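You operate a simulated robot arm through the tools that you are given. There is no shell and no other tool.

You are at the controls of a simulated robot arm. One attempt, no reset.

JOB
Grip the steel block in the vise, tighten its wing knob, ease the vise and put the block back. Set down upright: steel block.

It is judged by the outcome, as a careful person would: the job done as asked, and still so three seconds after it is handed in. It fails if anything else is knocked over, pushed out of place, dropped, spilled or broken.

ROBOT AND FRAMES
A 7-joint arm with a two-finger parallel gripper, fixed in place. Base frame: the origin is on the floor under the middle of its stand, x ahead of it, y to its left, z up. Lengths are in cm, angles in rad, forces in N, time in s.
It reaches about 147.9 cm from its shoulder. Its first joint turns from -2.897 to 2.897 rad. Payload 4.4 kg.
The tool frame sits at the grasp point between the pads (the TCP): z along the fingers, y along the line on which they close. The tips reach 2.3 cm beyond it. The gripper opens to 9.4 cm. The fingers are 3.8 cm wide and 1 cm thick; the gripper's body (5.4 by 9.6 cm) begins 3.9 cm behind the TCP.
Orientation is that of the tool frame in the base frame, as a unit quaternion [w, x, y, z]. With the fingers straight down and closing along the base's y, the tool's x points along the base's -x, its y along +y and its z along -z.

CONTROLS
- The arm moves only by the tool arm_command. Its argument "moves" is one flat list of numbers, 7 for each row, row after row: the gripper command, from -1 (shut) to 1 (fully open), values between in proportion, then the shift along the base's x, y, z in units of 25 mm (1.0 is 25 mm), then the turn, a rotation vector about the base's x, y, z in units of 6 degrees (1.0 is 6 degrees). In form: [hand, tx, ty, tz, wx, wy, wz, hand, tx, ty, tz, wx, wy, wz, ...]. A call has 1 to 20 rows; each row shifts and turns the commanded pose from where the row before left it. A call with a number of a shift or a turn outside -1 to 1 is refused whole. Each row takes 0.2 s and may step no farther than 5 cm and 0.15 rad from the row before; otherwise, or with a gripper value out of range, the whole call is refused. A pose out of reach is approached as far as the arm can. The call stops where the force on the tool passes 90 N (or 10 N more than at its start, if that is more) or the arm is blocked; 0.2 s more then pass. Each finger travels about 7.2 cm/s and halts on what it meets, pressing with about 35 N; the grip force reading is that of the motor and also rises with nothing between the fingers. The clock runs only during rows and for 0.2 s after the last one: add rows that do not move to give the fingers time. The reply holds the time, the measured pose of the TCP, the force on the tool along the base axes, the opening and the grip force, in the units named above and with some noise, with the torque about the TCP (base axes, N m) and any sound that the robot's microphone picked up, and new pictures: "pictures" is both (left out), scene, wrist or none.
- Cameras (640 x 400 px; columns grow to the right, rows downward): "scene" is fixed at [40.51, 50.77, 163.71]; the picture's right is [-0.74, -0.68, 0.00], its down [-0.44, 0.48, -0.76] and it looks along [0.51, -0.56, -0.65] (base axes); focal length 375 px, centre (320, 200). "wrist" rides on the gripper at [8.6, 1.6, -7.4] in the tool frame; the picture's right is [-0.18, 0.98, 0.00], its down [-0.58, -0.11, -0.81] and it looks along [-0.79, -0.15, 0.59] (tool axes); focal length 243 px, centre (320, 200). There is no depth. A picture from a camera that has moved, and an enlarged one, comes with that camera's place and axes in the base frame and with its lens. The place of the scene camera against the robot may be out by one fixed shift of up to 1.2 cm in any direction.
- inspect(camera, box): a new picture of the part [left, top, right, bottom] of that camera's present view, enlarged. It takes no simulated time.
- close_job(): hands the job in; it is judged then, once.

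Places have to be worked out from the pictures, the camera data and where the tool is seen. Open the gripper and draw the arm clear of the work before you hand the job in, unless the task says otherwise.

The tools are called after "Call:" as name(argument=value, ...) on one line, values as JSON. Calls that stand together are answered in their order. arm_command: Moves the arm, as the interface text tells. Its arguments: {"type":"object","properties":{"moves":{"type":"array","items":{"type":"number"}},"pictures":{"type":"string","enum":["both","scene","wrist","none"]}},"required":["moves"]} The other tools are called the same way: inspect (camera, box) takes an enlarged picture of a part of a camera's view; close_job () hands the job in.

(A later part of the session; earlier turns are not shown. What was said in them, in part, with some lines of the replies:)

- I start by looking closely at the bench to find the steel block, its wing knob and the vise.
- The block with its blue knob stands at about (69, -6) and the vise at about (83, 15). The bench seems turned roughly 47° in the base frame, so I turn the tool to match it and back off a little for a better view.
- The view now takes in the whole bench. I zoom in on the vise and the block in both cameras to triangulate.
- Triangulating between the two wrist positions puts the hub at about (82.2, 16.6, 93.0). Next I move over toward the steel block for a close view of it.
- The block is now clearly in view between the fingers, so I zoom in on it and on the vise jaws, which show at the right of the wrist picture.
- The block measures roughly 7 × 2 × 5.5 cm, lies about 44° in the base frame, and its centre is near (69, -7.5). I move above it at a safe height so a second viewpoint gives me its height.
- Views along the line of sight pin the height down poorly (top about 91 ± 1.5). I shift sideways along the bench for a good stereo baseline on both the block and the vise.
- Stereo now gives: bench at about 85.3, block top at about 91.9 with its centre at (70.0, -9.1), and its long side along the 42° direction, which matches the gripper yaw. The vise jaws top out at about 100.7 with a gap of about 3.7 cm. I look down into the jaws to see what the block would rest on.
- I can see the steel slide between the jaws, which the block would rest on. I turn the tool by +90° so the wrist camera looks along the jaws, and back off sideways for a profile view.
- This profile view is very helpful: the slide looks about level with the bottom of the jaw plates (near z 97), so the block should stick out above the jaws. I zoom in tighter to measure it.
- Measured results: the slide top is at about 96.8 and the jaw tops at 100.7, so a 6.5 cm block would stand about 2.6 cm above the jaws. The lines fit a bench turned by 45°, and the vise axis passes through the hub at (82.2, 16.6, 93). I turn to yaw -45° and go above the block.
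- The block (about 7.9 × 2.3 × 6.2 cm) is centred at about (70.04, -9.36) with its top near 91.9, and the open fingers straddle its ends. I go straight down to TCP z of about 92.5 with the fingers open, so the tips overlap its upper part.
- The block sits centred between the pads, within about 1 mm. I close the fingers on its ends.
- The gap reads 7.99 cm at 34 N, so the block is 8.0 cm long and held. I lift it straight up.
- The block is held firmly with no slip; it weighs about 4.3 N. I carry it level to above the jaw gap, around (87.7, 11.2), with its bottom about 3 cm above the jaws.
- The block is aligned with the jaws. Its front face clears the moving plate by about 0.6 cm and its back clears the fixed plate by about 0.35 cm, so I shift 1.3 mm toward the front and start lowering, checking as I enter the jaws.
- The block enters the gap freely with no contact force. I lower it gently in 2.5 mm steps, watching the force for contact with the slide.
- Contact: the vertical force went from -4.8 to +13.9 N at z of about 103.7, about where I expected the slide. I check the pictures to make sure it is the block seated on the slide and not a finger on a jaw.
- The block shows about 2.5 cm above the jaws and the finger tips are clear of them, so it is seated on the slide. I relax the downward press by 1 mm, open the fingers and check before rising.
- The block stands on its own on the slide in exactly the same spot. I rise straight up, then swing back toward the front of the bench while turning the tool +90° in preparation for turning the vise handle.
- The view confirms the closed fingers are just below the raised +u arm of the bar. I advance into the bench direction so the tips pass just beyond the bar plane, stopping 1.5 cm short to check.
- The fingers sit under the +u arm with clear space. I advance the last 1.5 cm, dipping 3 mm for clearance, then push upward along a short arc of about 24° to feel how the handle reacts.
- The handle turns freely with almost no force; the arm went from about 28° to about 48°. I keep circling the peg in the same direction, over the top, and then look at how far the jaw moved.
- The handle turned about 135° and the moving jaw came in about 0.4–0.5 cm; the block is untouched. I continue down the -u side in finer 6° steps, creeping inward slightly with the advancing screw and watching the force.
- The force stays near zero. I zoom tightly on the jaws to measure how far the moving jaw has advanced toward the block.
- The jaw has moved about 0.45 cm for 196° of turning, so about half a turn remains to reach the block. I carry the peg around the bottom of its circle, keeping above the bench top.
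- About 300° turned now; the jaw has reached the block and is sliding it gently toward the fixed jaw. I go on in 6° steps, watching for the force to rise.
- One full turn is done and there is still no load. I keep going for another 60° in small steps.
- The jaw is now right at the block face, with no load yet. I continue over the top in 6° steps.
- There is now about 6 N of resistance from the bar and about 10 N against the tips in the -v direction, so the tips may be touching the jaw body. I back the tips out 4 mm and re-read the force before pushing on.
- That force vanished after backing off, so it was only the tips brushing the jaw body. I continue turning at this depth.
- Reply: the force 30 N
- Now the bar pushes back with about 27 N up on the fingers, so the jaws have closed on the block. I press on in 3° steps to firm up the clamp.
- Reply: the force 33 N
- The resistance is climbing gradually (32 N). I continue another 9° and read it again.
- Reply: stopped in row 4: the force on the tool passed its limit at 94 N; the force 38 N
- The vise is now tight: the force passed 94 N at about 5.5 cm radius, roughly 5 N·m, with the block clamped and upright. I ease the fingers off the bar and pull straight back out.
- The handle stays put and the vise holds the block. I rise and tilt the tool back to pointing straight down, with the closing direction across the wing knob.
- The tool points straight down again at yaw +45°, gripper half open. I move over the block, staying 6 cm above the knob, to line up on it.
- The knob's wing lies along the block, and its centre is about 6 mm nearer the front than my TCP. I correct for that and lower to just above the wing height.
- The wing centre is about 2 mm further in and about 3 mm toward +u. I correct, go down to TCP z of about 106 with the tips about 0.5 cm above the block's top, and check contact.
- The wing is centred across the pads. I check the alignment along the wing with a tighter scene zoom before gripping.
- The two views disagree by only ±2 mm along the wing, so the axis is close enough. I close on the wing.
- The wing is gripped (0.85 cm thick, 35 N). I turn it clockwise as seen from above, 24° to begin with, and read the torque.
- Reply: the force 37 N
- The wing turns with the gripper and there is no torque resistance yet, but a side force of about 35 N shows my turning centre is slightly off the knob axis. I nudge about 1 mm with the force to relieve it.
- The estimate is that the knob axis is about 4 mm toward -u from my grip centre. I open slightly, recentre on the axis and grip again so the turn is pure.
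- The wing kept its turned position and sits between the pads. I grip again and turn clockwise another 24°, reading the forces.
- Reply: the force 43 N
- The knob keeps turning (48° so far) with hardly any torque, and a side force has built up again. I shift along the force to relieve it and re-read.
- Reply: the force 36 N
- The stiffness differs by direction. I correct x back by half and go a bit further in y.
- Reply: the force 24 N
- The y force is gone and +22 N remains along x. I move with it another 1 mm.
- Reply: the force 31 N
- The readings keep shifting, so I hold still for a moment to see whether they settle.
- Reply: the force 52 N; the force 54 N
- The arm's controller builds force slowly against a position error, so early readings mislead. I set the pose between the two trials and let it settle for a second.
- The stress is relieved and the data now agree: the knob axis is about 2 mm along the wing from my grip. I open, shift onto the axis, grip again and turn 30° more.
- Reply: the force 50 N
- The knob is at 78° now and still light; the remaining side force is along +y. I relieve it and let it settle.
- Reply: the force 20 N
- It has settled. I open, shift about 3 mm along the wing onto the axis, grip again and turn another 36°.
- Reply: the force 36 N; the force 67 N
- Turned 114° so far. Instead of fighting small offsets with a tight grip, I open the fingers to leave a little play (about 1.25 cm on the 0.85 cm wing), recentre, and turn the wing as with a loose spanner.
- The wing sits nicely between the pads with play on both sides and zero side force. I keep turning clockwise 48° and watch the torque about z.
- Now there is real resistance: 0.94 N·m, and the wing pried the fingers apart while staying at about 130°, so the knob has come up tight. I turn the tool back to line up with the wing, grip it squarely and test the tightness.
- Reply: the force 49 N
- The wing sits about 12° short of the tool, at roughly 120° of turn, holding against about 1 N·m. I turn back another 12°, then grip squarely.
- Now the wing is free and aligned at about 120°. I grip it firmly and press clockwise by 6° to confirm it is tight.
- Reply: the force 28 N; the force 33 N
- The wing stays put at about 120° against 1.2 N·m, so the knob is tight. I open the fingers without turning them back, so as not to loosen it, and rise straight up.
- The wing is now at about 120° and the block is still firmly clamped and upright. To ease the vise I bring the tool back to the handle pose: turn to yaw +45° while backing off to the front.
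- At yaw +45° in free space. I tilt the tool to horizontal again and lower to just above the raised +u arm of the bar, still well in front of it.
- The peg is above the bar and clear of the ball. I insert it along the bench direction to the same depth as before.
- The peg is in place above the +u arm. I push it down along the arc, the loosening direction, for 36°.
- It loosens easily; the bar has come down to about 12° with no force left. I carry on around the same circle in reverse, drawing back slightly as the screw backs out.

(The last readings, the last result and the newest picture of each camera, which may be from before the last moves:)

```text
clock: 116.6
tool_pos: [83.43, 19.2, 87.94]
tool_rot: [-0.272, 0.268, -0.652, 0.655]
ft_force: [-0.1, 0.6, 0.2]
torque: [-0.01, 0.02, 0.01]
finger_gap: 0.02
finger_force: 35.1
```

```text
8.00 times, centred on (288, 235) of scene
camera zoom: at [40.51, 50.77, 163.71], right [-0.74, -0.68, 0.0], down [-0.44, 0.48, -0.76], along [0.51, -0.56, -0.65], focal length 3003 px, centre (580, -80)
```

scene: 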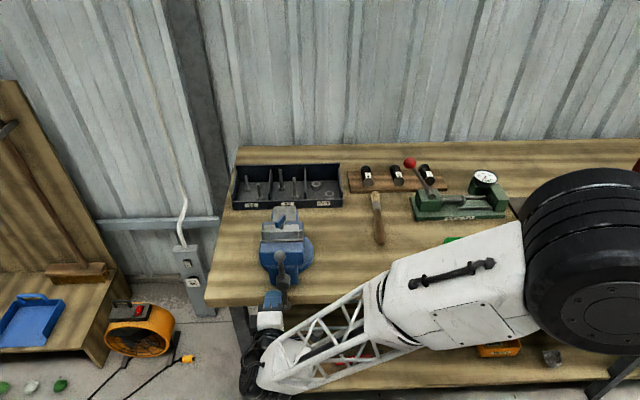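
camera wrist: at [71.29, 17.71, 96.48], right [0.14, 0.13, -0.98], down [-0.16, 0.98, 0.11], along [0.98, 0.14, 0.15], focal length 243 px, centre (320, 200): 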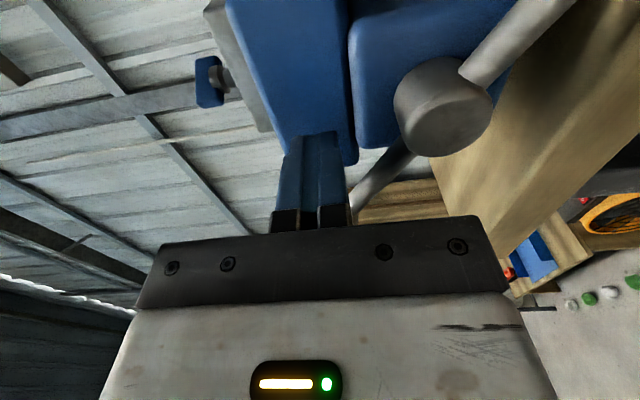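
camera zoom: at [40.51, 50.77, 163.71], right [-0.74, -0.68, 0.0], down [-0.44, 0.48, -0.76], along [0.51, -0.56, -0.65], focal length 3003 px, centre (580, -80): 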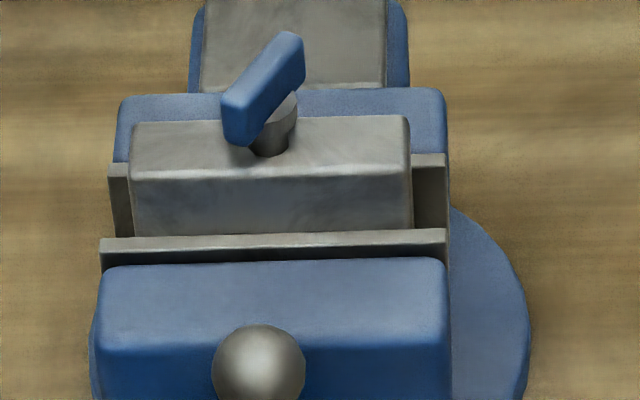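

The vise is easing; the bar is now vertical. I continue around the bottom and up the -u side.

Call:
arm_command(moves=[-1, -0.3047, -0.2895, -0.1872, 0, 0, 0, -1, -0.3257, -0.3105, -0.0955, 0, 0, 0, -1, -0.3327, -0.3175, 0, 0, 0, 0, -1, -0.3257, -0.3105, 0.0955, 0, 0, 0, -1, -0.3047, -0.2895, 0.1872, 0, 0, 0, -1, -0.2707, -0.2555, 0.2704, 0, 0, 0, -1, -0.2252, -0.21, 0.3417, 0, 0, 0, -1, -0.1702, -0.155, 0.3984, 0, 0, 0, -1, -0.1081, -0.0929, 0.4374, 0, 0, 0, -1, -0.0417, -0.0265, 0.4574, 0, 0, 0, -1, 0, 0, 0, 0, 0, 0], pictures="scene")

Call:
inspect(camera="scene", box=[220, 200, 340, 320])

Call:
inspect(camera="scene", box=[255, 210, 320, 260])

```text
clock: 119.0
tool_pos: [77.45, 13.47, 92.91]
tool_rot: [-0.273, 0.269, -0.652, 0.655]
ft_force: [0.2, -0.2, 0.8]
torque: [-0.02, -0.03, 0.03]
finger_gap: 0.0
finger_force: 35.4
```

scene: 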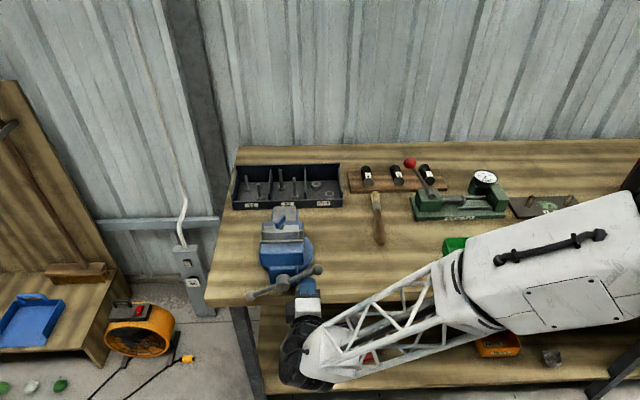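

```text
3.33 times, centred on (280, 260) of scene
camera zoom: at [40.51, 50.77, 163.71], right [-0.74, -0.68, 0.0], down [-0.44, 0.48, -0.76], along [0.51, -0.56, -0.65], focal length 1251 px, centre (453, 0)
```

zoom: 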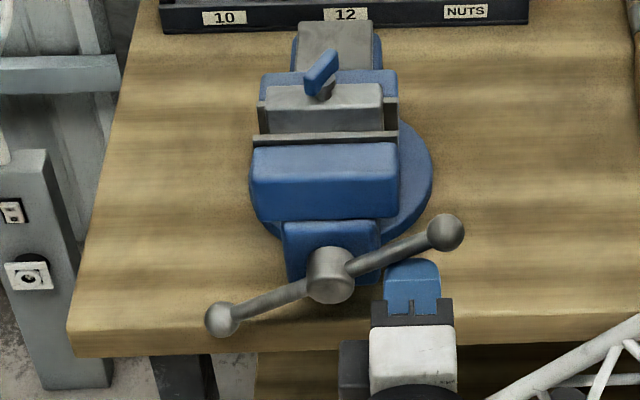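

```text
8.00 times, centred on (288, 235) of scene
camera zoom: at [40.51, 50.77, 163.71], right [-0.74, -0.68, 0.0], down [-0.44, 0.48, -0.76], along [0.51, -0.56, -0.65], focal length 3003 px, centre (580, -80)
```

zoom: 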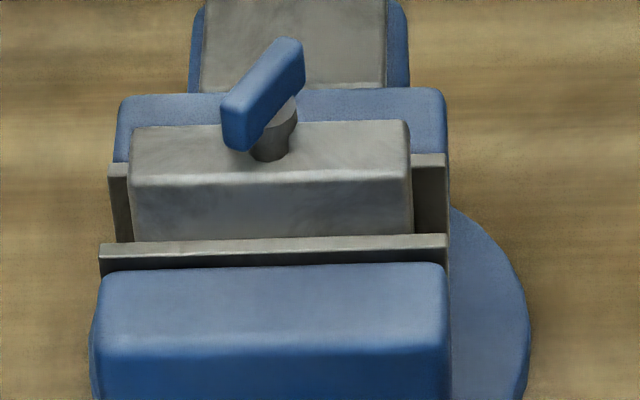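

The block rides back with the slide and stays upright; the jaw has backed off about 0.5 cm from clamped. I give it another 120° over the top so the block is clearly free.

Call:
arm_command(moves=[-1, 0.0265, 0.0417, 0.4574, 0, 0, 0, -1, 0.0929, 0.1081, 0.4374, 0, 0, 0, -1, 0.155, 0.1702, 0.3984, 0, 0, 0, -1, 0.21, 0.2252, 0.3417, 0, 0, 0, -1, 0.2555, 0.2707, 0.2704, 0, 0, 0, -1, 0.2895, 0.3047, 0.1872, 0, 0, 0, -1, 0.3105, 0.3257, 0.0955, 0, 0, 0, -1, 0.3175, 0.3327, 0, 0, 0, 0, -1, 0.3105, 0.3257, -0.0955, 0, 0, 0, -1, 0.2895, 0.3047, -0.1872, 0, 0, 0, -1, 0, 0, 0, 0, 0, 0], pictures="both")

Call:
inspect(camera="scene", box=[220, 200, 340, 320])

Call:
inspect(camera="scene", box=[255, 210, 320, 260])

```text
clock: 121.4
tool_pos: [82.99, 19.76, 97.73]
tool_rot: [-0.272, 0.268, -0.652, 0.655]
ft_force: [0.3, -0.1, -0.4]
torque: [-0.02, -0.01, 0.01]
finger_gap: 0.0
finger_force: 34.7
camera wrist: at [71.53, 18.99, 96.09], right [0.14, 0.13, -0.98], down [-0.16, 0.98, 0.11], along [0.98, 0.14, 0.15], focal length 243 px, centre (320, 200)
```

scene: 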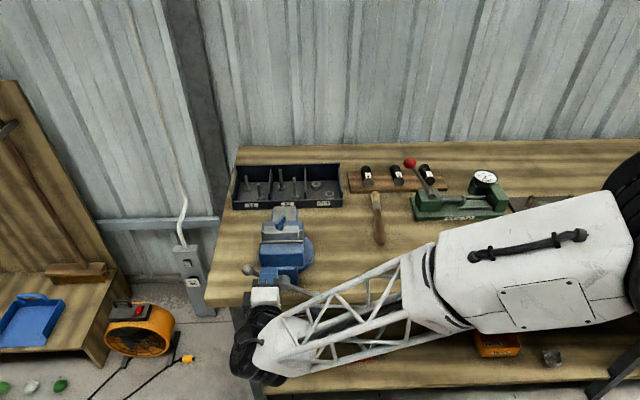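
wrist: 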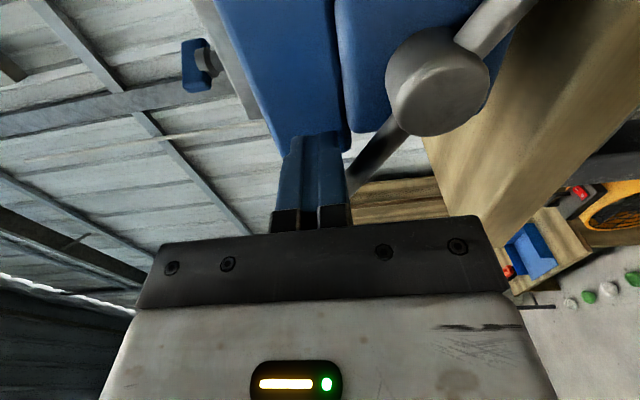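

```text
3.33 times, centred on (280, 260) of scene
camera zoom: at [40.51, 50.77, 163.71], right [-0.74, -0.68, 0.0], down [-0.44, 0.48, -0.76], along [0.51, -0.56, -0.65], focal length 1251 px, centre (453, 0)
```

zoom: 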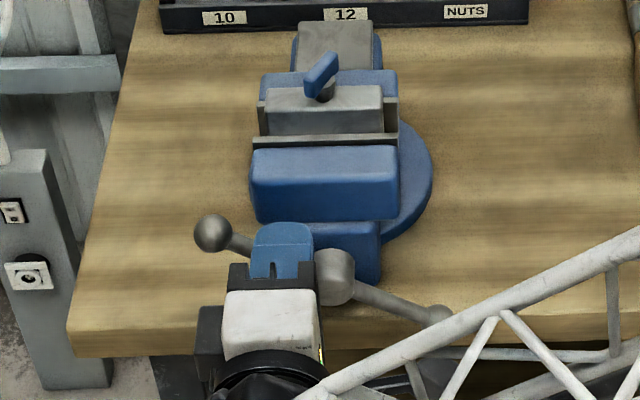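

```text
8.00 times, centred on (288, 235) of scene
camera zoom: at [40.51, 50.77, 163.71], right [-0.74, -0.68, 0.0], down [-0.44, 0.48, -0.76], along [0.51, -0.56, -0.65], focal length 3003 px, centre (580, -80)
```

zoom: 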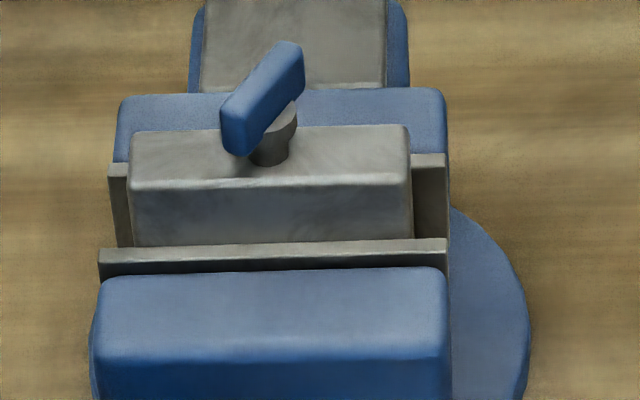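

About one full turn has been backed off (roughly 0.8 cm), and the block stands free on the slide, upright. I lift the peg slightly off the bar and pull straight back out.

Call:
arm_command(moves=[-1, -0.05, -0.05, 0.12, 0, 0, 0, -1, -0.5, 0.5, 0, 0, 0, 0, -1, -0.75, 0.75, 0, 0, 0, 0, -1, -0.75, 0.75, 0, 0, 0, 0, -1, -0.75, 0.75, 0, 0, 0, 0, -1, 0, 0, 0.8, 0, 0, 0, -1, 0, 0, 0.9, 0, 0, 0, -1, 0, 0, 0.9, 0, 0, 0, -1, 0, 0, 0.9, 0, 0, 0, -1, 0, 0, 0.9, 0, 0, 0, -1, 0, 0, 0.9, 0, 0, 0, -1, 0, 0, 0.9, 0, 0, 0, -1, 0, 0, 0, 0, 0, 0], pictures="scene")

Call:
inspect(camera="scene", box=[220, 200, 340, 320])

```text
clock: 124.2
tool_pos: [75.97, 26.44, 113.39]
tool_rot: [-0.272, 0.268, -0.653, 0.655]
ft_force: [-0.8, -0.2, 0.2]
torque: [0.0, 0.0, -0.02]
finger_gap: 0.0
finger_force: 35.1
```

scene: 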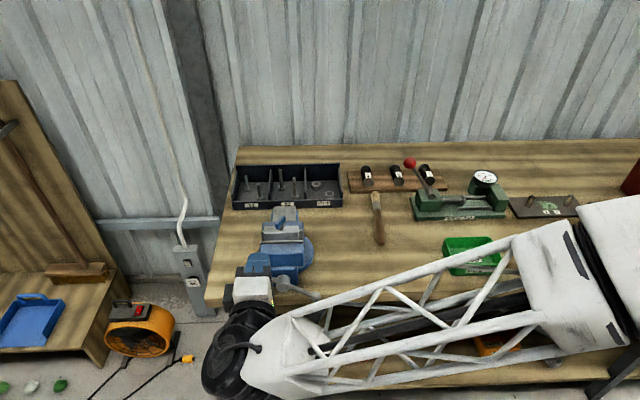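

```text
3.33 times, centred on (280, 260) of scene
camera zoom: at [40.51, 50.77, 163.71], right [-0.74, -0.68, 0.0], down [-0.44, 0.48, -0.76], along [0.51, -0.56, -0.65], focal length 1251 px, centre (453, 0)
```

zoom: 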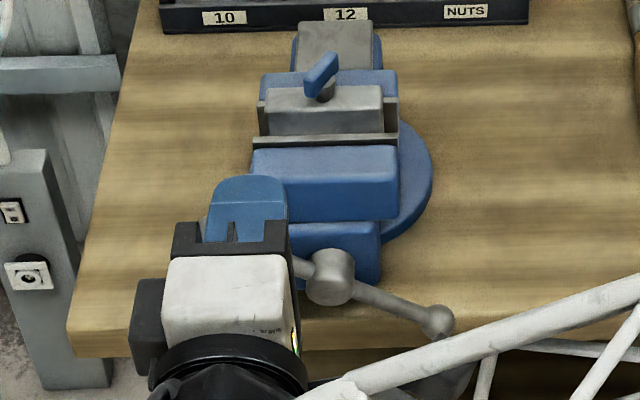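

The handle is left at rest. I tilt the tool back to pointing straight down and begin turning to yaw -45° for taking the block by its ends.

Call:
arm_command(moves=[-1, 0, 0, 0, 0.8159, 0.8159, 0, -1, 0, 0, 0, 0.8159, 0.8159, 0, -1, 0, 0, 0, 0.8159, 0.8159, 0, -1, 0, 0, 0, 0.8159, 0.8159, 0, -1, 0, 0, 0, 0.8159, 0.8159, 0, -1, 0, 0, 0, 0.8159, 0.8159, 0, -1, 0, 0, 0, 0.8159, 0.8159, 0, -1, 0, 0, 0, 0.8159, 0.8159, 0, -1, 0, 0, 0, 0.8159, 0.8159, 0, -1, 0, 0, 0, 0.8159, 0.8159, 0, -1, 0, 0, 0, 0.8159, 0.8159, 0, -1, 0, 0, 0, 0.8159, 0.8159, 0, -1, 0, 0, 0, 0.8159, 0.8159, 0, -0.5, 0, 0, 0, 0, 0, -1, 0, 0, 0, 0, 0, 0, -1, 0.5, 0, 0, 0, 0, 0, -1, 1, 0, 0, 0, 0, 0, -1, 1, 0, 0, 0, 0, 0, -1, 1, 0, 0, 0, 0, 0, -1, 1, 0, 0, 0, 0, 0, -1], pictures="none")

Call:
arm_command(moves=[1, 0, 0, 0, 0, 0, -1, 1, 0, 0, 0, 0, 0, -1, 1, 0, 0, 0, 0, 0, -1, 1, 0, 0, 0, 0, 0, -1, 1, 0, 0, 0, 0, 0, -1, 1, 0, 0, 0, 0, 0, -1, 1, 0, 0, 0, 0, 0, -1, 1, 0, 0, 0, 0, 0, -1, 1, 0, 0, 0, 0, 0, 0], pictures="both")

```text
clock: 128.4
tool_pos: [76.05, 26.39, 113.54]
tool_rot: [0.0, -0.024, 1.0, -0.002]
ft_force: [0.7, 0.4, 0.1]
torque: [0.0, 0.03, 0.0]
finger_gap: 9.39
finger_force: 0.1
```

```text
clock: 130.4
tool_pos: [76.05, 26.47, 113.37]
tool_rot: [-0.001, 0.385, 0.923, -0.001]
ft_force: [0.1, 0.6, 0.1]
torque: [0.0, -0.01, 0.01]
finger_gap: 9.4
finger_force: 0.2
camera wrist: at [71.02, 33.72, 120.95], right [0.83, 0.56, 0.0], down [0.34, -0.49, 0.81], along [0.45, -0.67, -0.59], focal length 243 px, centre (320, 200)
```

scene: 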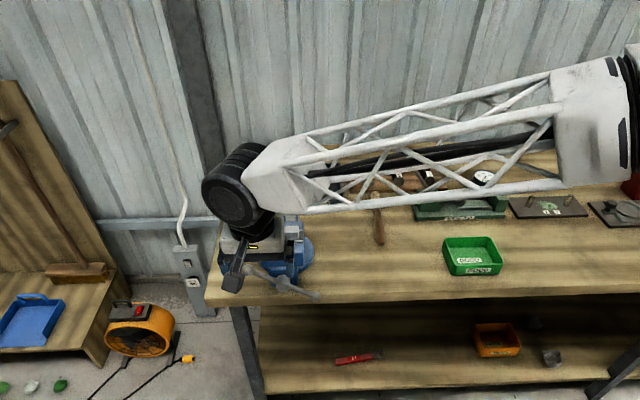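
wrist: 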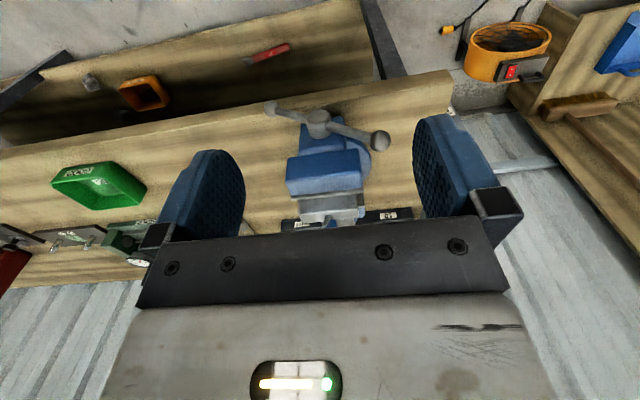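

At yaw -45° with the fingers open. I move back over the vise, well above the knob, to measure where the block now stands.

Call:
arm_command(moves=[1, 0.4, -0.5, 0, 0, 0, 0, 1, 0.69, -0.92, 0, 0, 0, 0, 1, 0.69, -0.92, 0, 0, 0, 0, 1, 0.69, -0.92, 0, 0, 0, 0, 1, 0.69, -0.92, 0, 0, 0, 0, 1, 0.69, -0.92, -0.3, 0, 0, 0, 1, 0.67, -0.9, -0.4, 0, 0, 0, 1, 0, 0, 0, 0, 0, 0], pictures="both")

Call:
inspect(camera="wrist", box=[220, 0, 420, 140])

Call:
inspect(camera="scene", box=[245, 180, 325, 270])

```text
clock: 132.2
tool_pos: [87.36, 11.52, 111.57]
tool_rot: [-0.002, 0.384, 0.923, -0.002]
ft_force: [-0.6, -0.3, 0.5]
torque: [-0.03, -0.01, 0.01]
finger_gap: 9.39
finger_force: 0.0
camera wrist: at [82.32, 18.86, 119.09], right [0.83, 0.56, 0.0], down [0.34, -0.49, 0.81], along [0.45, -0.67, -0.59], focal length 243 px, centre (320, 200)
```

scene: 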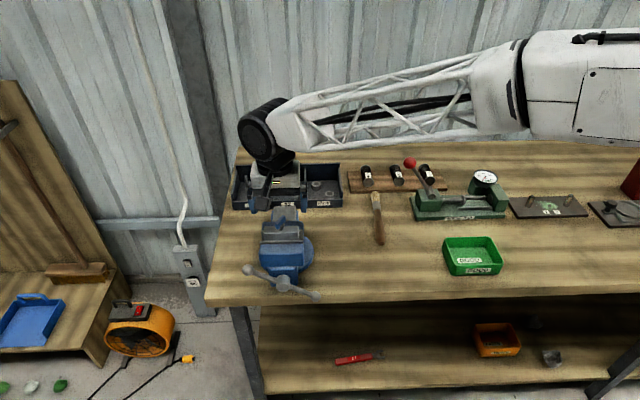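
wrist: 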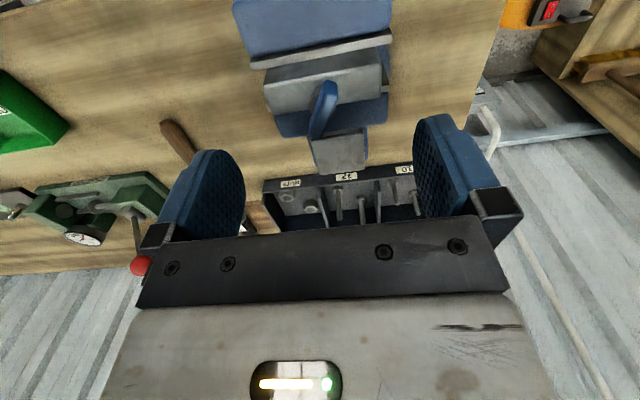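

```text
2.86 times, centred on (320, 70) of wrist
camera zoom: at [82.32, 18.86, 119.09], right [0.83, 0.56, 0.0], down [0.34, -0.49, 0.81], along [0.45, -0.67, -0.59], focal length 693 px, centre (320, 571)
```

zoom: 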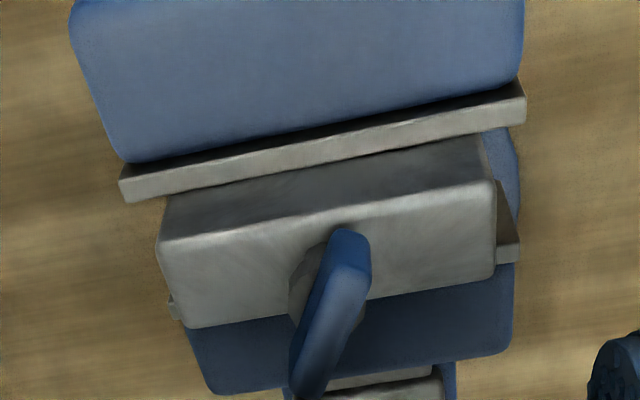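

```text
4.44 times, centred on (285, 225) of scene
camera zoom: at [40.51, 50.77, 163.71], right [-0.74, -0.68, 0.0], down [-0.44, 0.48, -0.76], along [0.51, -0.56, -0.65], focal length 1668 px, centre (476, 89)
```

zoom: 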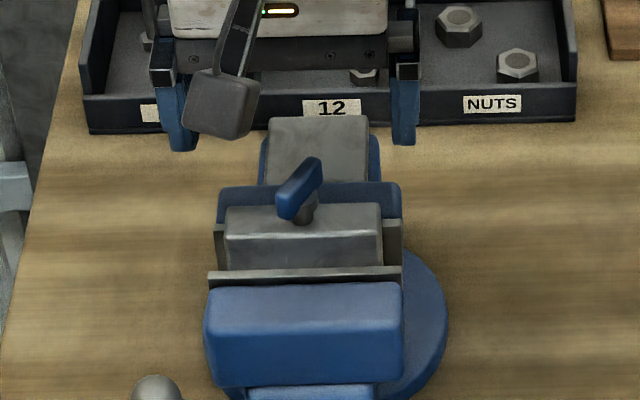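

The block stands at (87.67, 11.38), practically where I set it and square to the jaws. I line up over its centre and lower the open fingers along its ends to the same grip height as before.

Call:
arm_command(moves=[1, 0.124, -0.056, -0.5, 0, 0, 0, 1, 0, 0, -0.9, 0, 0, 0, 1, 0, 0, -0.8, 0, 0, 0, 1, 0, 0, -0.4, 0, 0, 0, 1, 0, 0, -0.2, 0, 0, 0, 1, 0, 0, 0, 0, 0, 0], pictures="both")

Call:
inspect(camera="wrist", box=[160, 20, 480, 220])

Call:
inspect(camera="scene", box=[245, 180, 325, 270])

```text
clock: 133.6
tool_pos: [87.72, 11.25, 104.59]
tool_rot: [-0.002, 0.383, 0.924, -0.001]
ft_force: [0.0, -0.2, 0.8]
torque: [0.02, -0.02, -0.01]
finger_gap: 9.41
finger_force: 0.1
camera wrist: at [82.54, 18.62, 112.16], right [0.83, 0.56, 0.0], down [0.34, -0.49, 0.81], along [0.45, -0.67, -0.59], focal length 243 px, centre (320, 200)
```

scene: 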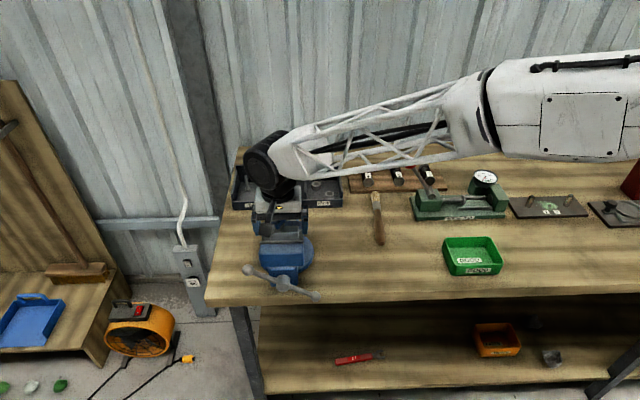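
wrist: 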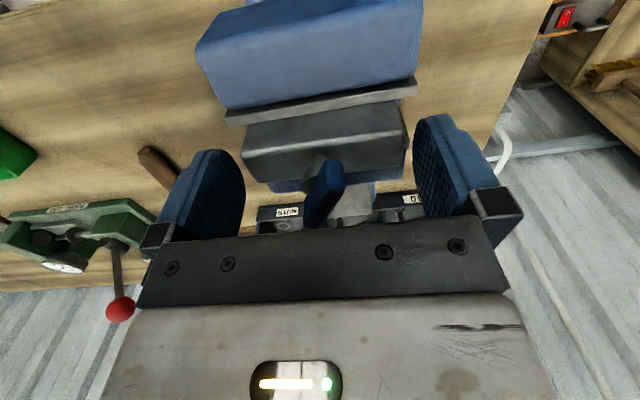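

```text
2.00 times, centred on (320, 120) of wrist
camera zoom: at [82.54, 18.62, 112.16], right [0.83, 0.56, 0.0], down [0.34, -0.49, 0.81], along [0.45, -0.67, -0.59], focal length 485 px, centre (320, 360)
```

zoom: 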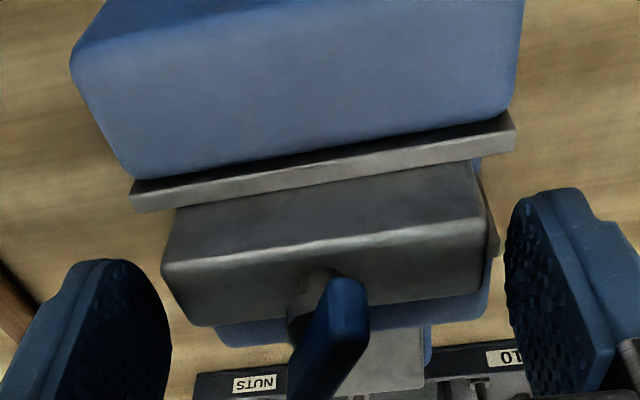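

```text
4.44 times, centred on (285, 225) of scene
camera zoom: at [40.51, 50.77, 163.71], right [-0.74, -0.68, 0.0], down [-0.44, 0.48, -0.76], along [0.51, -0.56, -0.65], focal length 1668 px, centre (476, 89)
```

zoom: 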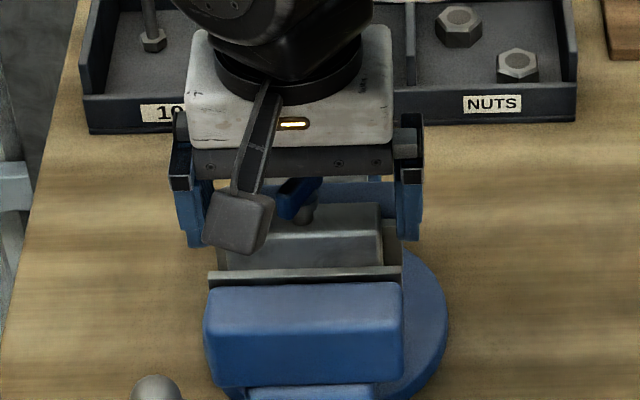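

Nearly there. I correct 1.5 mm along the bench, go down the last 9 mm and close on the block's ends.

Call:
arm_command(moves=[1, 0.042, 0.042, -0.2, 0, 0, 0, 1, 0, 0, -0.15, 0, 0, 0, 1, 0, 0, 0, 0, 0, 0], pictures="none")

Call:
arm_command(moves=[0.7, 0, 0, 0, 0, 0, 0, -1, 0, 0, 0, 0, 0, 0, -1, 0, 0, 0, 0, 0, 0, -1, 0, 0, 0, 0, 0, 0], pictures="both")

```text
clock: 134.4
tool_pos: [87.69, 11.32, 103.84]
tool_rot: [-0.002, 0.385, 0.923, -0.001]
ft_force: [0.7, 0.5, -0.6]
torque: [0.0, -0.01, 0.02]
finger_gap: 9.42
finger_force: 0.0
```

```text
clock: 135.4
tool_pos: [87.77, 11.32, 103.81]
tool_rot: [-0.001, 0.384, 0.923, -0.001]
ft_force: [-0.5, -1.0, 0.4]
torque: [0.03, 0.0, 0.05]
finger_gap: 7.97
finger_force: 35.2
camera wrist: at [82.64, 18.68, 111.35], right [0.83, 0.56, 0.0], down [0.34, -0.49, 0.81], along [0.45, -0.67, -0.59], focal length 243 px, centre (320, 200)
```

scene: 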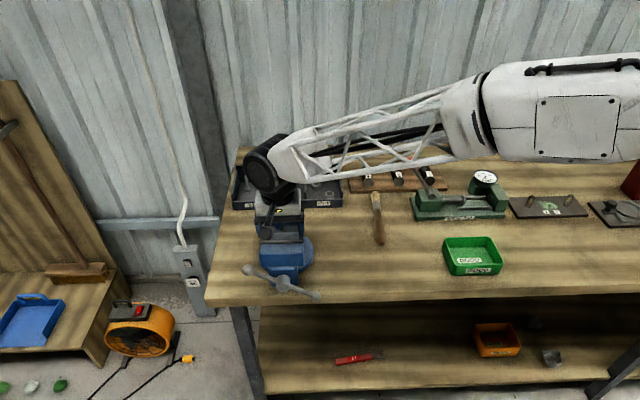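
wrist: 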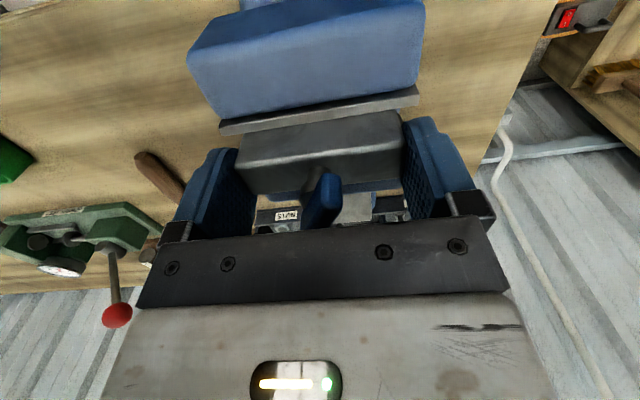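

The block is held (7.97 cm, 35 N). I lift a few millimetres first to make sure nothing is binding in the vise.

Call:
arm_command(moves=[-1, 0, 0, 0.1, 0, 0, 0, -1, 0, 0, 0.1, 0, 0, 0, -1, 0, 0, 0.1, 0, 0, 0, -1, 0, 0, 0, 0, 0, 0], pictures="none")

```text
clock: 136.4
tool_pos: [87.78, 11.28, 104.65]
tool_rot: [-0.002, 0.385, 0.923, 0.0]
ft_force: [1.5, 0.0, -4.4]
torque: [-0.05, -0.02, 0.01]
finger_gap: 7.96
finger_force: 35.1
```

It lifts freely (-4.4 N is just its weight). I raise it clear of the jaws and carry it back toward its original place at (70.1, -9.3).

Call:
arm_command(moves=[-1, 0, 0, 0.5, 0, 0, 0, -1, 0, 0, 0.8, 0, 0, 0, -1, 0, 0, 0.8, 0, 0, 0, -1, 0, 0, 0.5, 0, 0, 0, -1, -0.4, -0.46, 0, 0, 0, 0.045, -1, -0.781, -0.916, 0, 0, 0, 0, -1, -0.781, -0.916, 0, 0, 0, 0, -1, -0.781, -0.916, 0, 0, 0, 0, -1, -0.781, -0.916, 0, 0, 0, 0, -1, -0.781, -0.916, 0, 0, 0, 0, -1, -0.781, -0.916, 0, 0, 0, 0, -1, -0.781, -0.916, 0, 0, 0, 0, -1, -0.781, -0.916, 0, 0, 0, 0, -1, -0.4, -0.46, 0, 0, 0, 0, -1, 0, 0, 0, 0, 0, 0], pictures="both")

Call:
inspect(camera="scene", box=[340, 130, 460, 290])

```text
clock: 139.6
tool_pos: [70.01, -9.19, 111.05]
tool_rot: [-0.002, 0.382, 0.924, -0.001]
ft_force: [-0.1, -0.2, -3.9]
torque: [-0.01, 0.0, -0.02]
finger_gap: 7.97
finger_force: 34.8
camera wrist: at [65.11, -1.89, 118.53], right [0.82, 0.57, 0.0], down [0.34, -0.49, 0.81], along [0.45, -0.67, -0.59], focal length 243 px, centre (320, 200)
```

scene: 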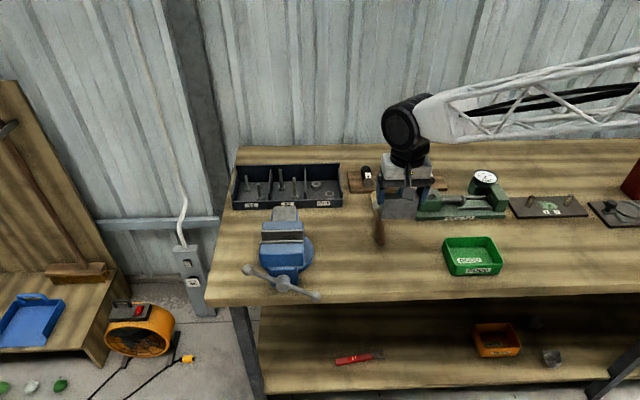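
wrist: 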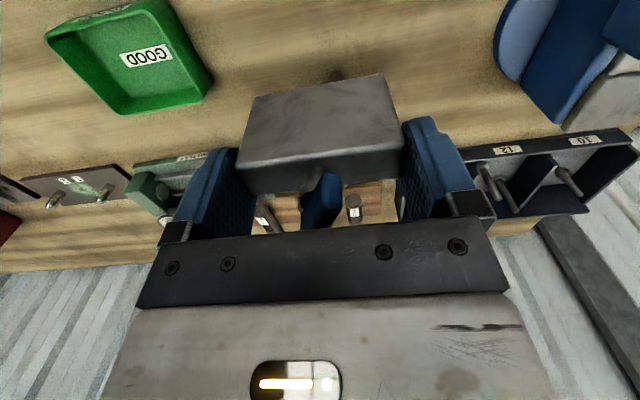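

```text
2.50 times, centred on (400, 210) of scene
camera zoom: at [40.51, 50.77, 163.71], right [-0.74, -0.68, 0.0], down [-0.44, 0.48, -0.76], along [0.51, -0.56, -0.65], focal length 938 px, centre (120, 175)
```

zoom: 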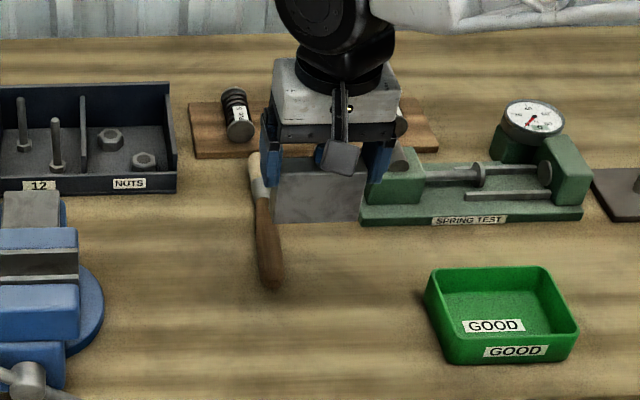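

The view matches the earlier one at this spot exactly. I lower it to about 2 cm above the bench.

Call:
arm_command(moves=[-1, 0, 0, -0.5, 0, 0, 0, -1, 0, 0, -1, 0, 0, 0, -1, 0, 0, -1, 0, 0, 0, -1, 0, 0, -1, 0, 0, 0, -1, 0, 0, -1, 0, 0, 0, -1, 0, 0, -1, 0, 0, 0, -1, 0, 0, -0.7, 0, 0, 0, -1, 0, 0, -0.4, 0, 0, 0, -1, 0, 0, 0, 0, 0, 0], pictures="scene")

Call:
inspect(camera="scene", box=[350, 190, 450, 290])

```text
clock: 141.6
tool_pos: [70.11, -9.16, 94.47]
tool_rot: [-0.002, 0.383, 0.924, -0.002]
ft_force: [0.2, 0.8, -4.6]
torque: [-0.01, -0.02, 0.02]
finger_gap: 7.97
finger_force: 34.5
```

scene: 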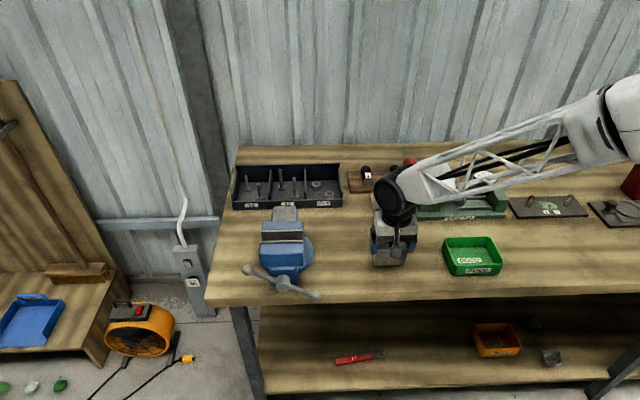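

```text
4.00 times, centred on (400, 240) of scene
camera zoom: at [40.51, 50.77, 163.71], right [-0.74, -0.68, 0.0], down [-0.44, 0.48, -0.76], along [0.51, -0.56, -0.65], focal length 1501 px, centre (0, 40)
```

zoom: 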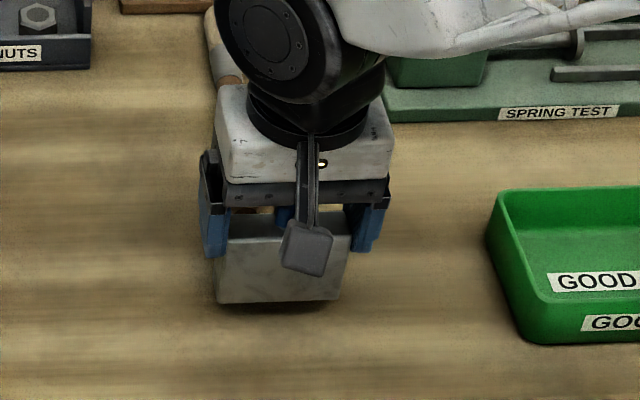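

It hangs free about 2 cm above the bench. I trim about 1 mm toward the original spot and lower in small steps.

Call:
arm_command(moves=[-1, 0.03, -0.045, -0.1, 0, 0, 0, -1, 0, 0, -0.12, 0, 0, 0, -1, 0, 0, -0.12, 0, 0, 0, -1, 0, 0, -0.12, 0, 0, 0, -1, 0, 0, -0.08, 0, 0, 0, -1, 0, 0, 0, 0, 0, 0], pictures="none")

Call:
arm_command(moves=[-1, 0, 0, -0.05, 0, 0, 0, -1, 0, 0, -0.05, 0, 0, 0, -1, 0, 0, 0, 0, 0, 0, -1, 0, 0, 0, 0, 0, 0], pictures="none")

```text
clock: 143.0
tool_pos: [70.27, -9.23, 93.13]
tool_rot: [-0.002, 0.382, 0.924, -0.001]
ft_force: [-0.2, -0.2, -4.8]
torque: [-0.03, 0.02, 0.03]
finger_gap: 7.95
finger_force: 35.3
```

```text
clock: 144.0
tool_pos: [70.3, -9.38, 93.02]
tool_rot: [-0.001, 0.382, 0.924, -0.001]
ft_force: [0.5, -0.1, -4.5]
torque: [0.0, 0.01, -0.02]
finger_gap: 8.0
finger_force: 34.9
```

No contact yet at about 92.95. I continue in 1.25 mm steps.

Call:
arm_command(moves=[-1, 0, 0, -0.05, 0, 0, 0, -1, 0, 0, -0.03, 0, 0, 0, -1, 0, 0, 0, 0, 0, 0, -1, 0, 0, 0, 0, 0, 0], pictures="none")

```text
clock: 145.0
tool_pos: [70.26, -9.26, 92.74]
tool_rot: [-0.002, 0.382, 0.924, 0.0]
ft_force: [0.0, -0.1, -4.9]
torque: [0.04, 0.02, -0.03]
finger_gap: 7.98
finger_force: 34.8
```

Call:
arm_command(moves=[-1, 0, 0, -0.04, 0, 0, 0, -1, 0, 0, 0, 0, 0, 0, -1, 0, 0, 0, 0, 0, 0], pictures="none")

```text
clock: 145.8
tool_pos: [70.29, -9.38, 92.62]
tool_rot: [-0.001, 0.381, 0.924, -0.001]
ft_force: [0.4, 0.7, -4.4]
torque: [0.01, 0.02, 0.02]
finger_gap: 7.98
finger_force: 34.2
```

Still hanging free at about 92.65 (-4.4 N). I go down one more millimetre at a time.

Call:
arm_command(moves=[-1, 0, 0, -0.03, 0, 0, 0, -1, 0, 0, 0, 0, 0, 0, -1, 0, 0, 0, 0, 0, 0], pictures="scene")

Call:
inspect(camera="scene", box=[360, 210, 440, 290])

```text
clock: 146.6
tool_pos: [70.24, -9.37, 92.65]
tool_rot: [-0.001, 0.382, 0.924, -0.002]
ft_force: [-1.2, 2.2, 3.6]
torque: [0.4, -0.09, 0.12]
finger_gap: 7.99
finger_force: 34.8
```

scene: 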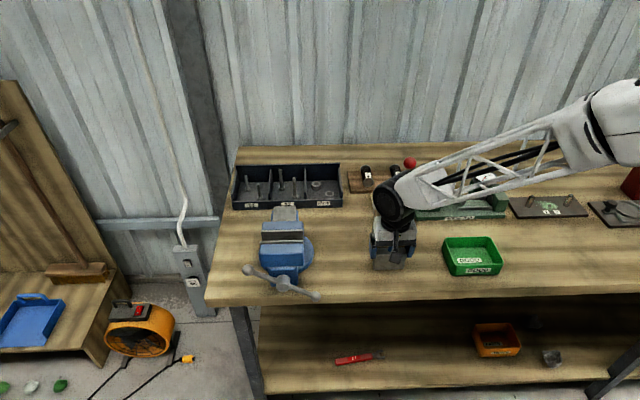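

```text
5.00 times, centred on (400, 250) of scene
camera zoom: at [40.51, 50.77, 163.71], right [-0.74, -0.68, 0.0], down [-0.44, 0.48, -0.76], along [0.51, -0.56, -0.65], focal length 1877 px, centre (-80, -50)
```

zoom: 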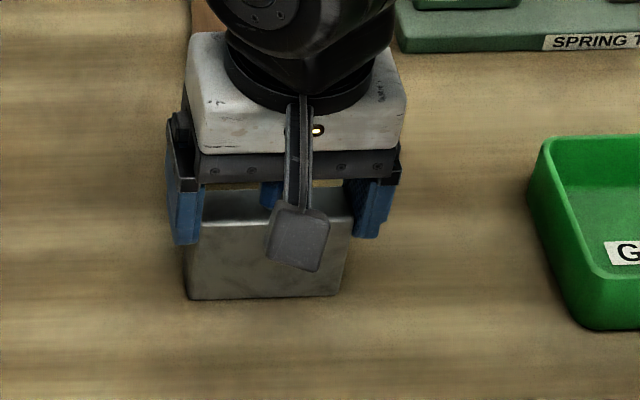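

Contact with the bench: the vertical force went from -4.4 to +3.6 N. I settle it half a millimetre more, then open the fingers.

Call:
arm_command(moves=[-1, 0, 0, -0.015, 0, 0, 0, -1, 0, 0, 0, 0, 0, 0, 0.7, 0, 0, 0, 0, 0, 0, 1, 0, 0, 0, 0, 0, 0, 1, 0, 0, 0, 0, 0, 0, 1, 0, 0, 0, 0, 0, 0], pictures="both")

Call:
inspect(camera="wrist", box=[200, 0, 480, 200])

```text
clock: 148.0
tool_pos: [70.24, -9.34, 92.62]
tool_rot: [-0.002, 0.381, 0.924, -0.001]
ft_force: [0.7, -0.4, -0.2]
torque: [0.04, -0.01, 0.03]
finger_gap: 9.4
finger_force: 0.0
camera wrist: at [65.19, -2.01, 100.09], right [0.82, 0.57, 0.0], down [0.34, -0.49, 0.81], along [0.45, -0.67, -0.59], focal length 243 px, centre (320, 200)
```

scene: 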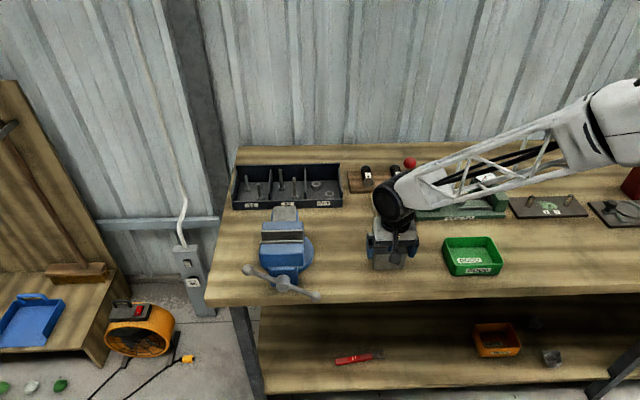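
wrist: 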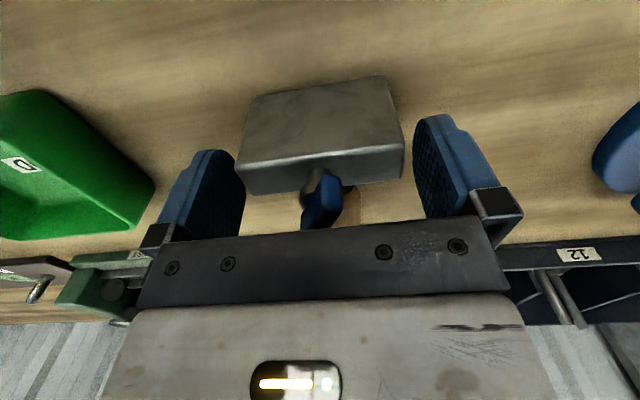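

```text
2.00 times, centred on (340, 100) of wrist
camera zoom: at [65.19, -2.01, 100.09], right [0.82, 0.57, 0.0], down [0.34, -0.49, 0.81], along [0.45, -0.67, -0.59], focal length 485 px, centre (280, 400)
```

zoom: 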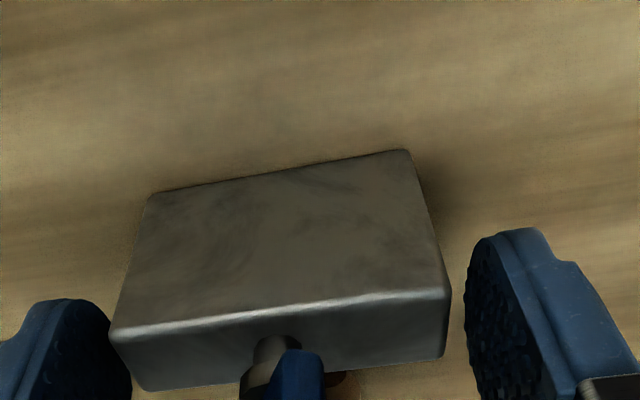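

The block stands upright on its original spot and is free of the fingers. I rise straight up and draw the arm back.

Call:
arm_command(moves=[1, 0, 0, 0.4, 0, 0, 0, 1, 0, 0, 0.8, 0, 0, 0, 1, 0, 0, 1, 0, 0, 0, 1, 0, 0, 1, 0, 0, 0, 1, 0, 0, 1, 0, 0, 0, 1, 0, 0, 1, 0, 0, 0, 1, 0, 0, 1, 0, 0, 0, 1, 0, 0, 1, 0, 0, 0, 1, -0.4, 0.6, 1, 0, 0, 0, 1, -0.5, 0.8, 1, 0, 0, 0, 1, -0.5, 0.8, 0.5, 0, 0, 0, 1, -0.5, 0.8, 0, 0, 0, 0, 1, -0.5, 0.8, 0, 0, 0, 0, 1, 0, 0, 0, 0, 0, 0], pictures="both")

Call:
inspect(camera="scene", box=[220, 150, 420, 310])

Call:
inspect(camera="scene", box=[340, 220, 440, 290])

Call:
inspect(camera="scene", box=[230, 200, 330, 310])

```text
clock: 151.0
tool_pos: [64.2, 0.17, 116.73]
tool_rot: [-0.002, 0.381, 0.924, -0.001]
ft_force: [0.2, -0.4, 0.6]
torque: [0.0, 0.01, -0.01]
finger_gap: 9.4
finger_force: 0.1
camera wrist: at [59.19, 7.48, 124.17], right [0.82, 0.57, 0.0], down [0.34, -0.49, 0.81], along [0.45, -0.67, -0.59], focal length 243 px, centre (320, 200)
```

scene: 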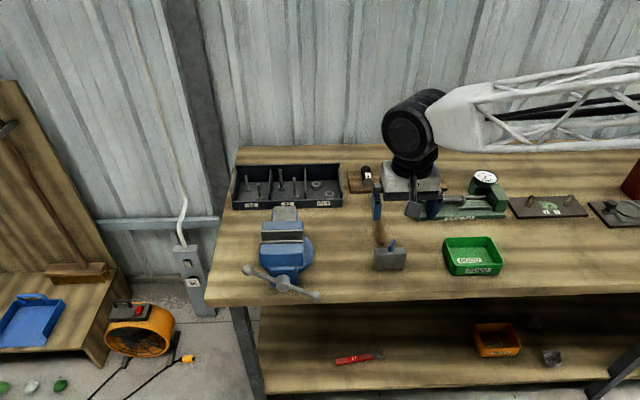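
wrist: 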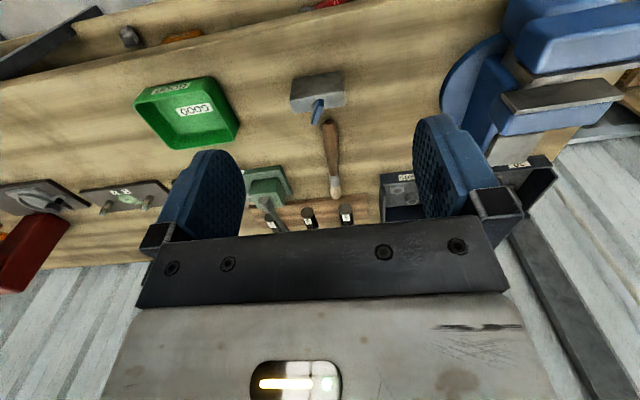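

```text
2.50 times, centred on (320, 230) of scene
camera zoom: at [40.51, 50.77, 163.71], right [-0.74, -0.68, 0.0], down [-0.44, 0.48, -0.76], along [0.51, -0.56, -0.65], focal length 938 px, centre (320, 125)
```

zoom: 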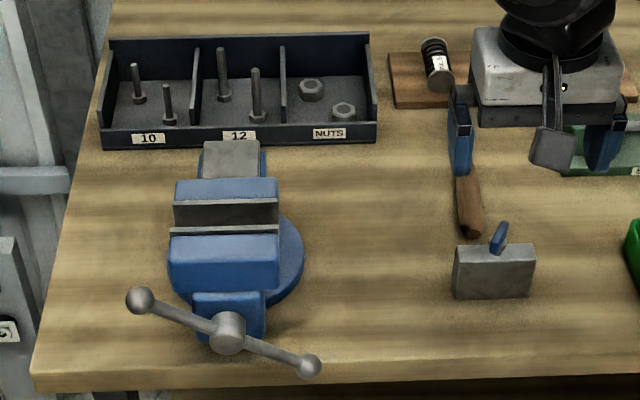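

```text
5.71 times, centred on (390, 255) of scene
camera zoom: at [40.51, 50.77, 163.71], right [-0.74, -0.68, 0.0], down [-0.44, 0.48, -0.76], along [0.51, -0.56, -0.65], focal length 2145 px, centre (-80, -114)
```

zoom: 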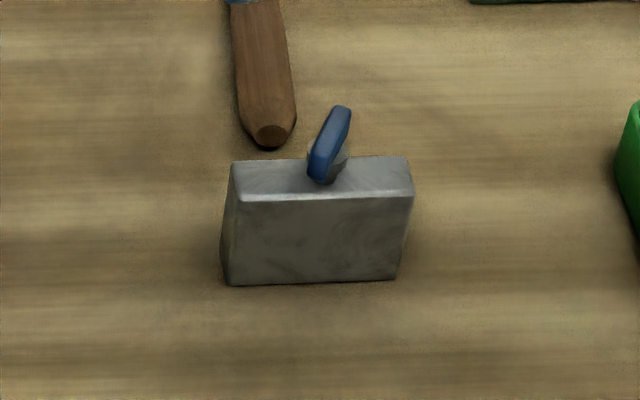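

```text
3.64 times, centred on (280, 255) of scene
camera zoom: at [40.51, 50.77, 163.71], right [-0.74, -0.68, 0.0], down [-0.44, 0.48, -0.76], along [0.51, -0.56, -0.65], focal length 1365 px, centre (466, 0)
```

zoom: 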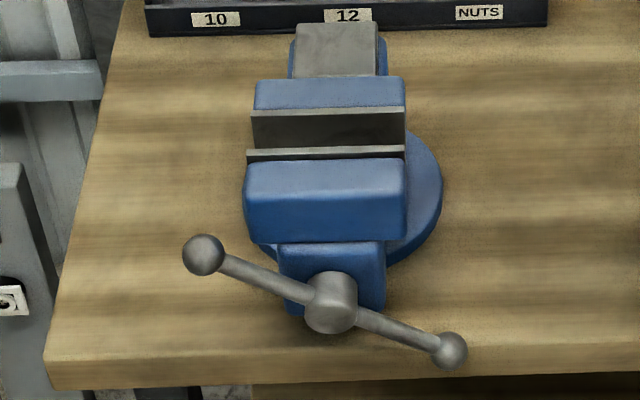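

The block is back within about 1 mm of its original spot, upright with the knob tightened, and the vise stands open. I draw the arm further up and away and take a last look at everything.

Call:
arm_command(moves=[1, -0.3, 0.8, 0.8, 0, 0, 0, 1, -0.3, 0.8, 0.8, 0, 0, 0, 1, -0.3, 0.8, 0.8, 0, 0, 0, 1, -0.3, 0.8, 0.8, 0, 0, 0, 1, -0.3, 0.8, 0.8, 0, 0, 0, 1, -0.3, 0.8, 0.8, 0, 0, 0, 1, -0.3, 0.8, 0.5, 0, 0, 0, 1, 0, 0, 0, 0, 0, 0], pictures="both")

Call:
inspect(camera="scene", box=[340, 140, 640, 290])

Call:
inspect(camera="wrist", box=[160, 40, 500, 240])

```text
clock: 152.8
tool_pos: [59.04, 14.32, 130.03]
tool_rot: [-0.002, 0.382, 0.924, 0.0]
ft_force: [-0.2, 0.0, -0.8]
torque: [0.0, -0.02, -0.01]
finger_gap: 9.41
finger_force: 0.1
camera wrist: at [53.88, 21.67, 137.57], right [0.82, 0.57, 0.0], down [0.34, -0.49, 0.81], along [0.45, -0.67, -0.59], focal length 243 px, centre (320, 200)
```

scene: 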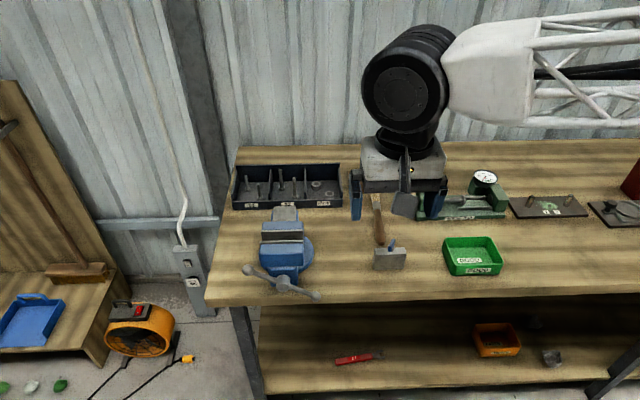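
wrist: 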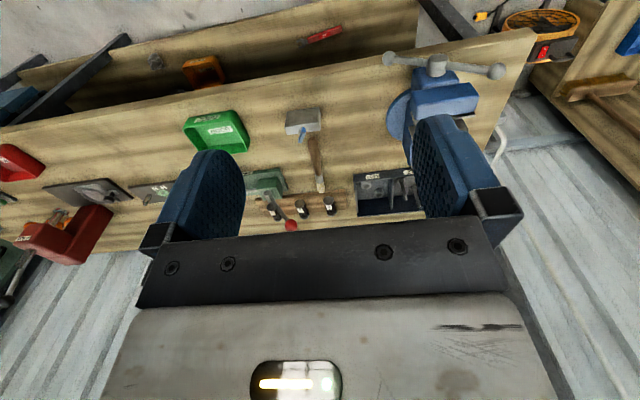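

```text
2.13 times, centred on (490, 215) of scene
camera zoom: at [40.51, 50.77, 163.71], right [-0.74, -0.68, 0.0], down [-0.44, 0.48, -0.76], along [0.51, -0.56, -0.65], focal length 801 px, centre (-43, 168)
```

zoom: 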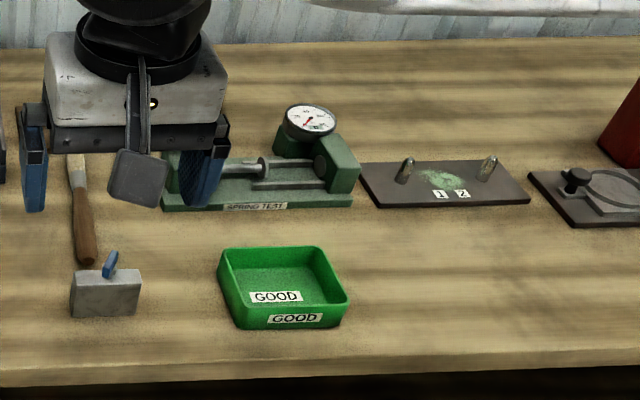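

```text
1.88 times, centred on (330, 140) of wrist
camera zoom: at [53.88, 21.67, 137.57], right [0.82, 0.57, 0.0], down [0.34, -0.49, 0.81], along [0.45, -0.67, -0.59], focal length 457 px, centre (301, 313)
```

zoom: 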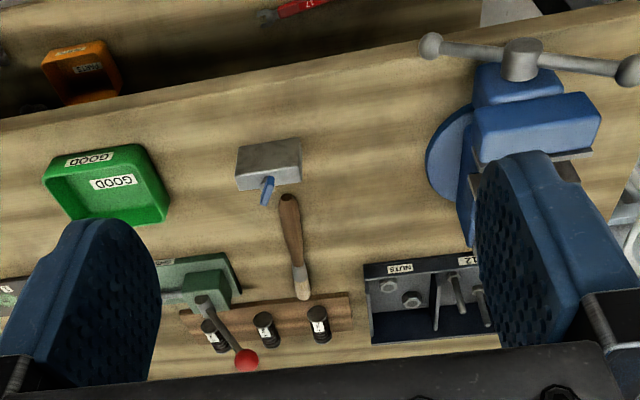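

Everything is in order: the block is upright on its original spot with the knob turned tight, the vise is eased, and the file, springs, lever and trays are where they were. The gripper is open and the arm is clear, so I hand the job in.

Call:
close_job()

```text
The job is handed in.
```

The job is done and handed in. The steel block was clamped in the vise, its wing knob was tightened, the vise was eased, and the block is back on the bench.

- **Vise grip:** I closed the vise on the block with about one and a half turns of the handle, stopping when the force passed 94 N.
- **Wing knob:** I turned it clockwise about 120°, until it would go no further against about 1.2 N·m.
- **Easing:** I backed the handle off about one full turn, opening the jaws by roughly 0.8 cm. That is less than I closed it, so the jaws end slightly narrower than at the start.
- **Block:** It stands upright within about 1 mm of where it started.

In the last pictures nothing else had moved or fallen over. The gripper is open and the arm is clear of the bench.
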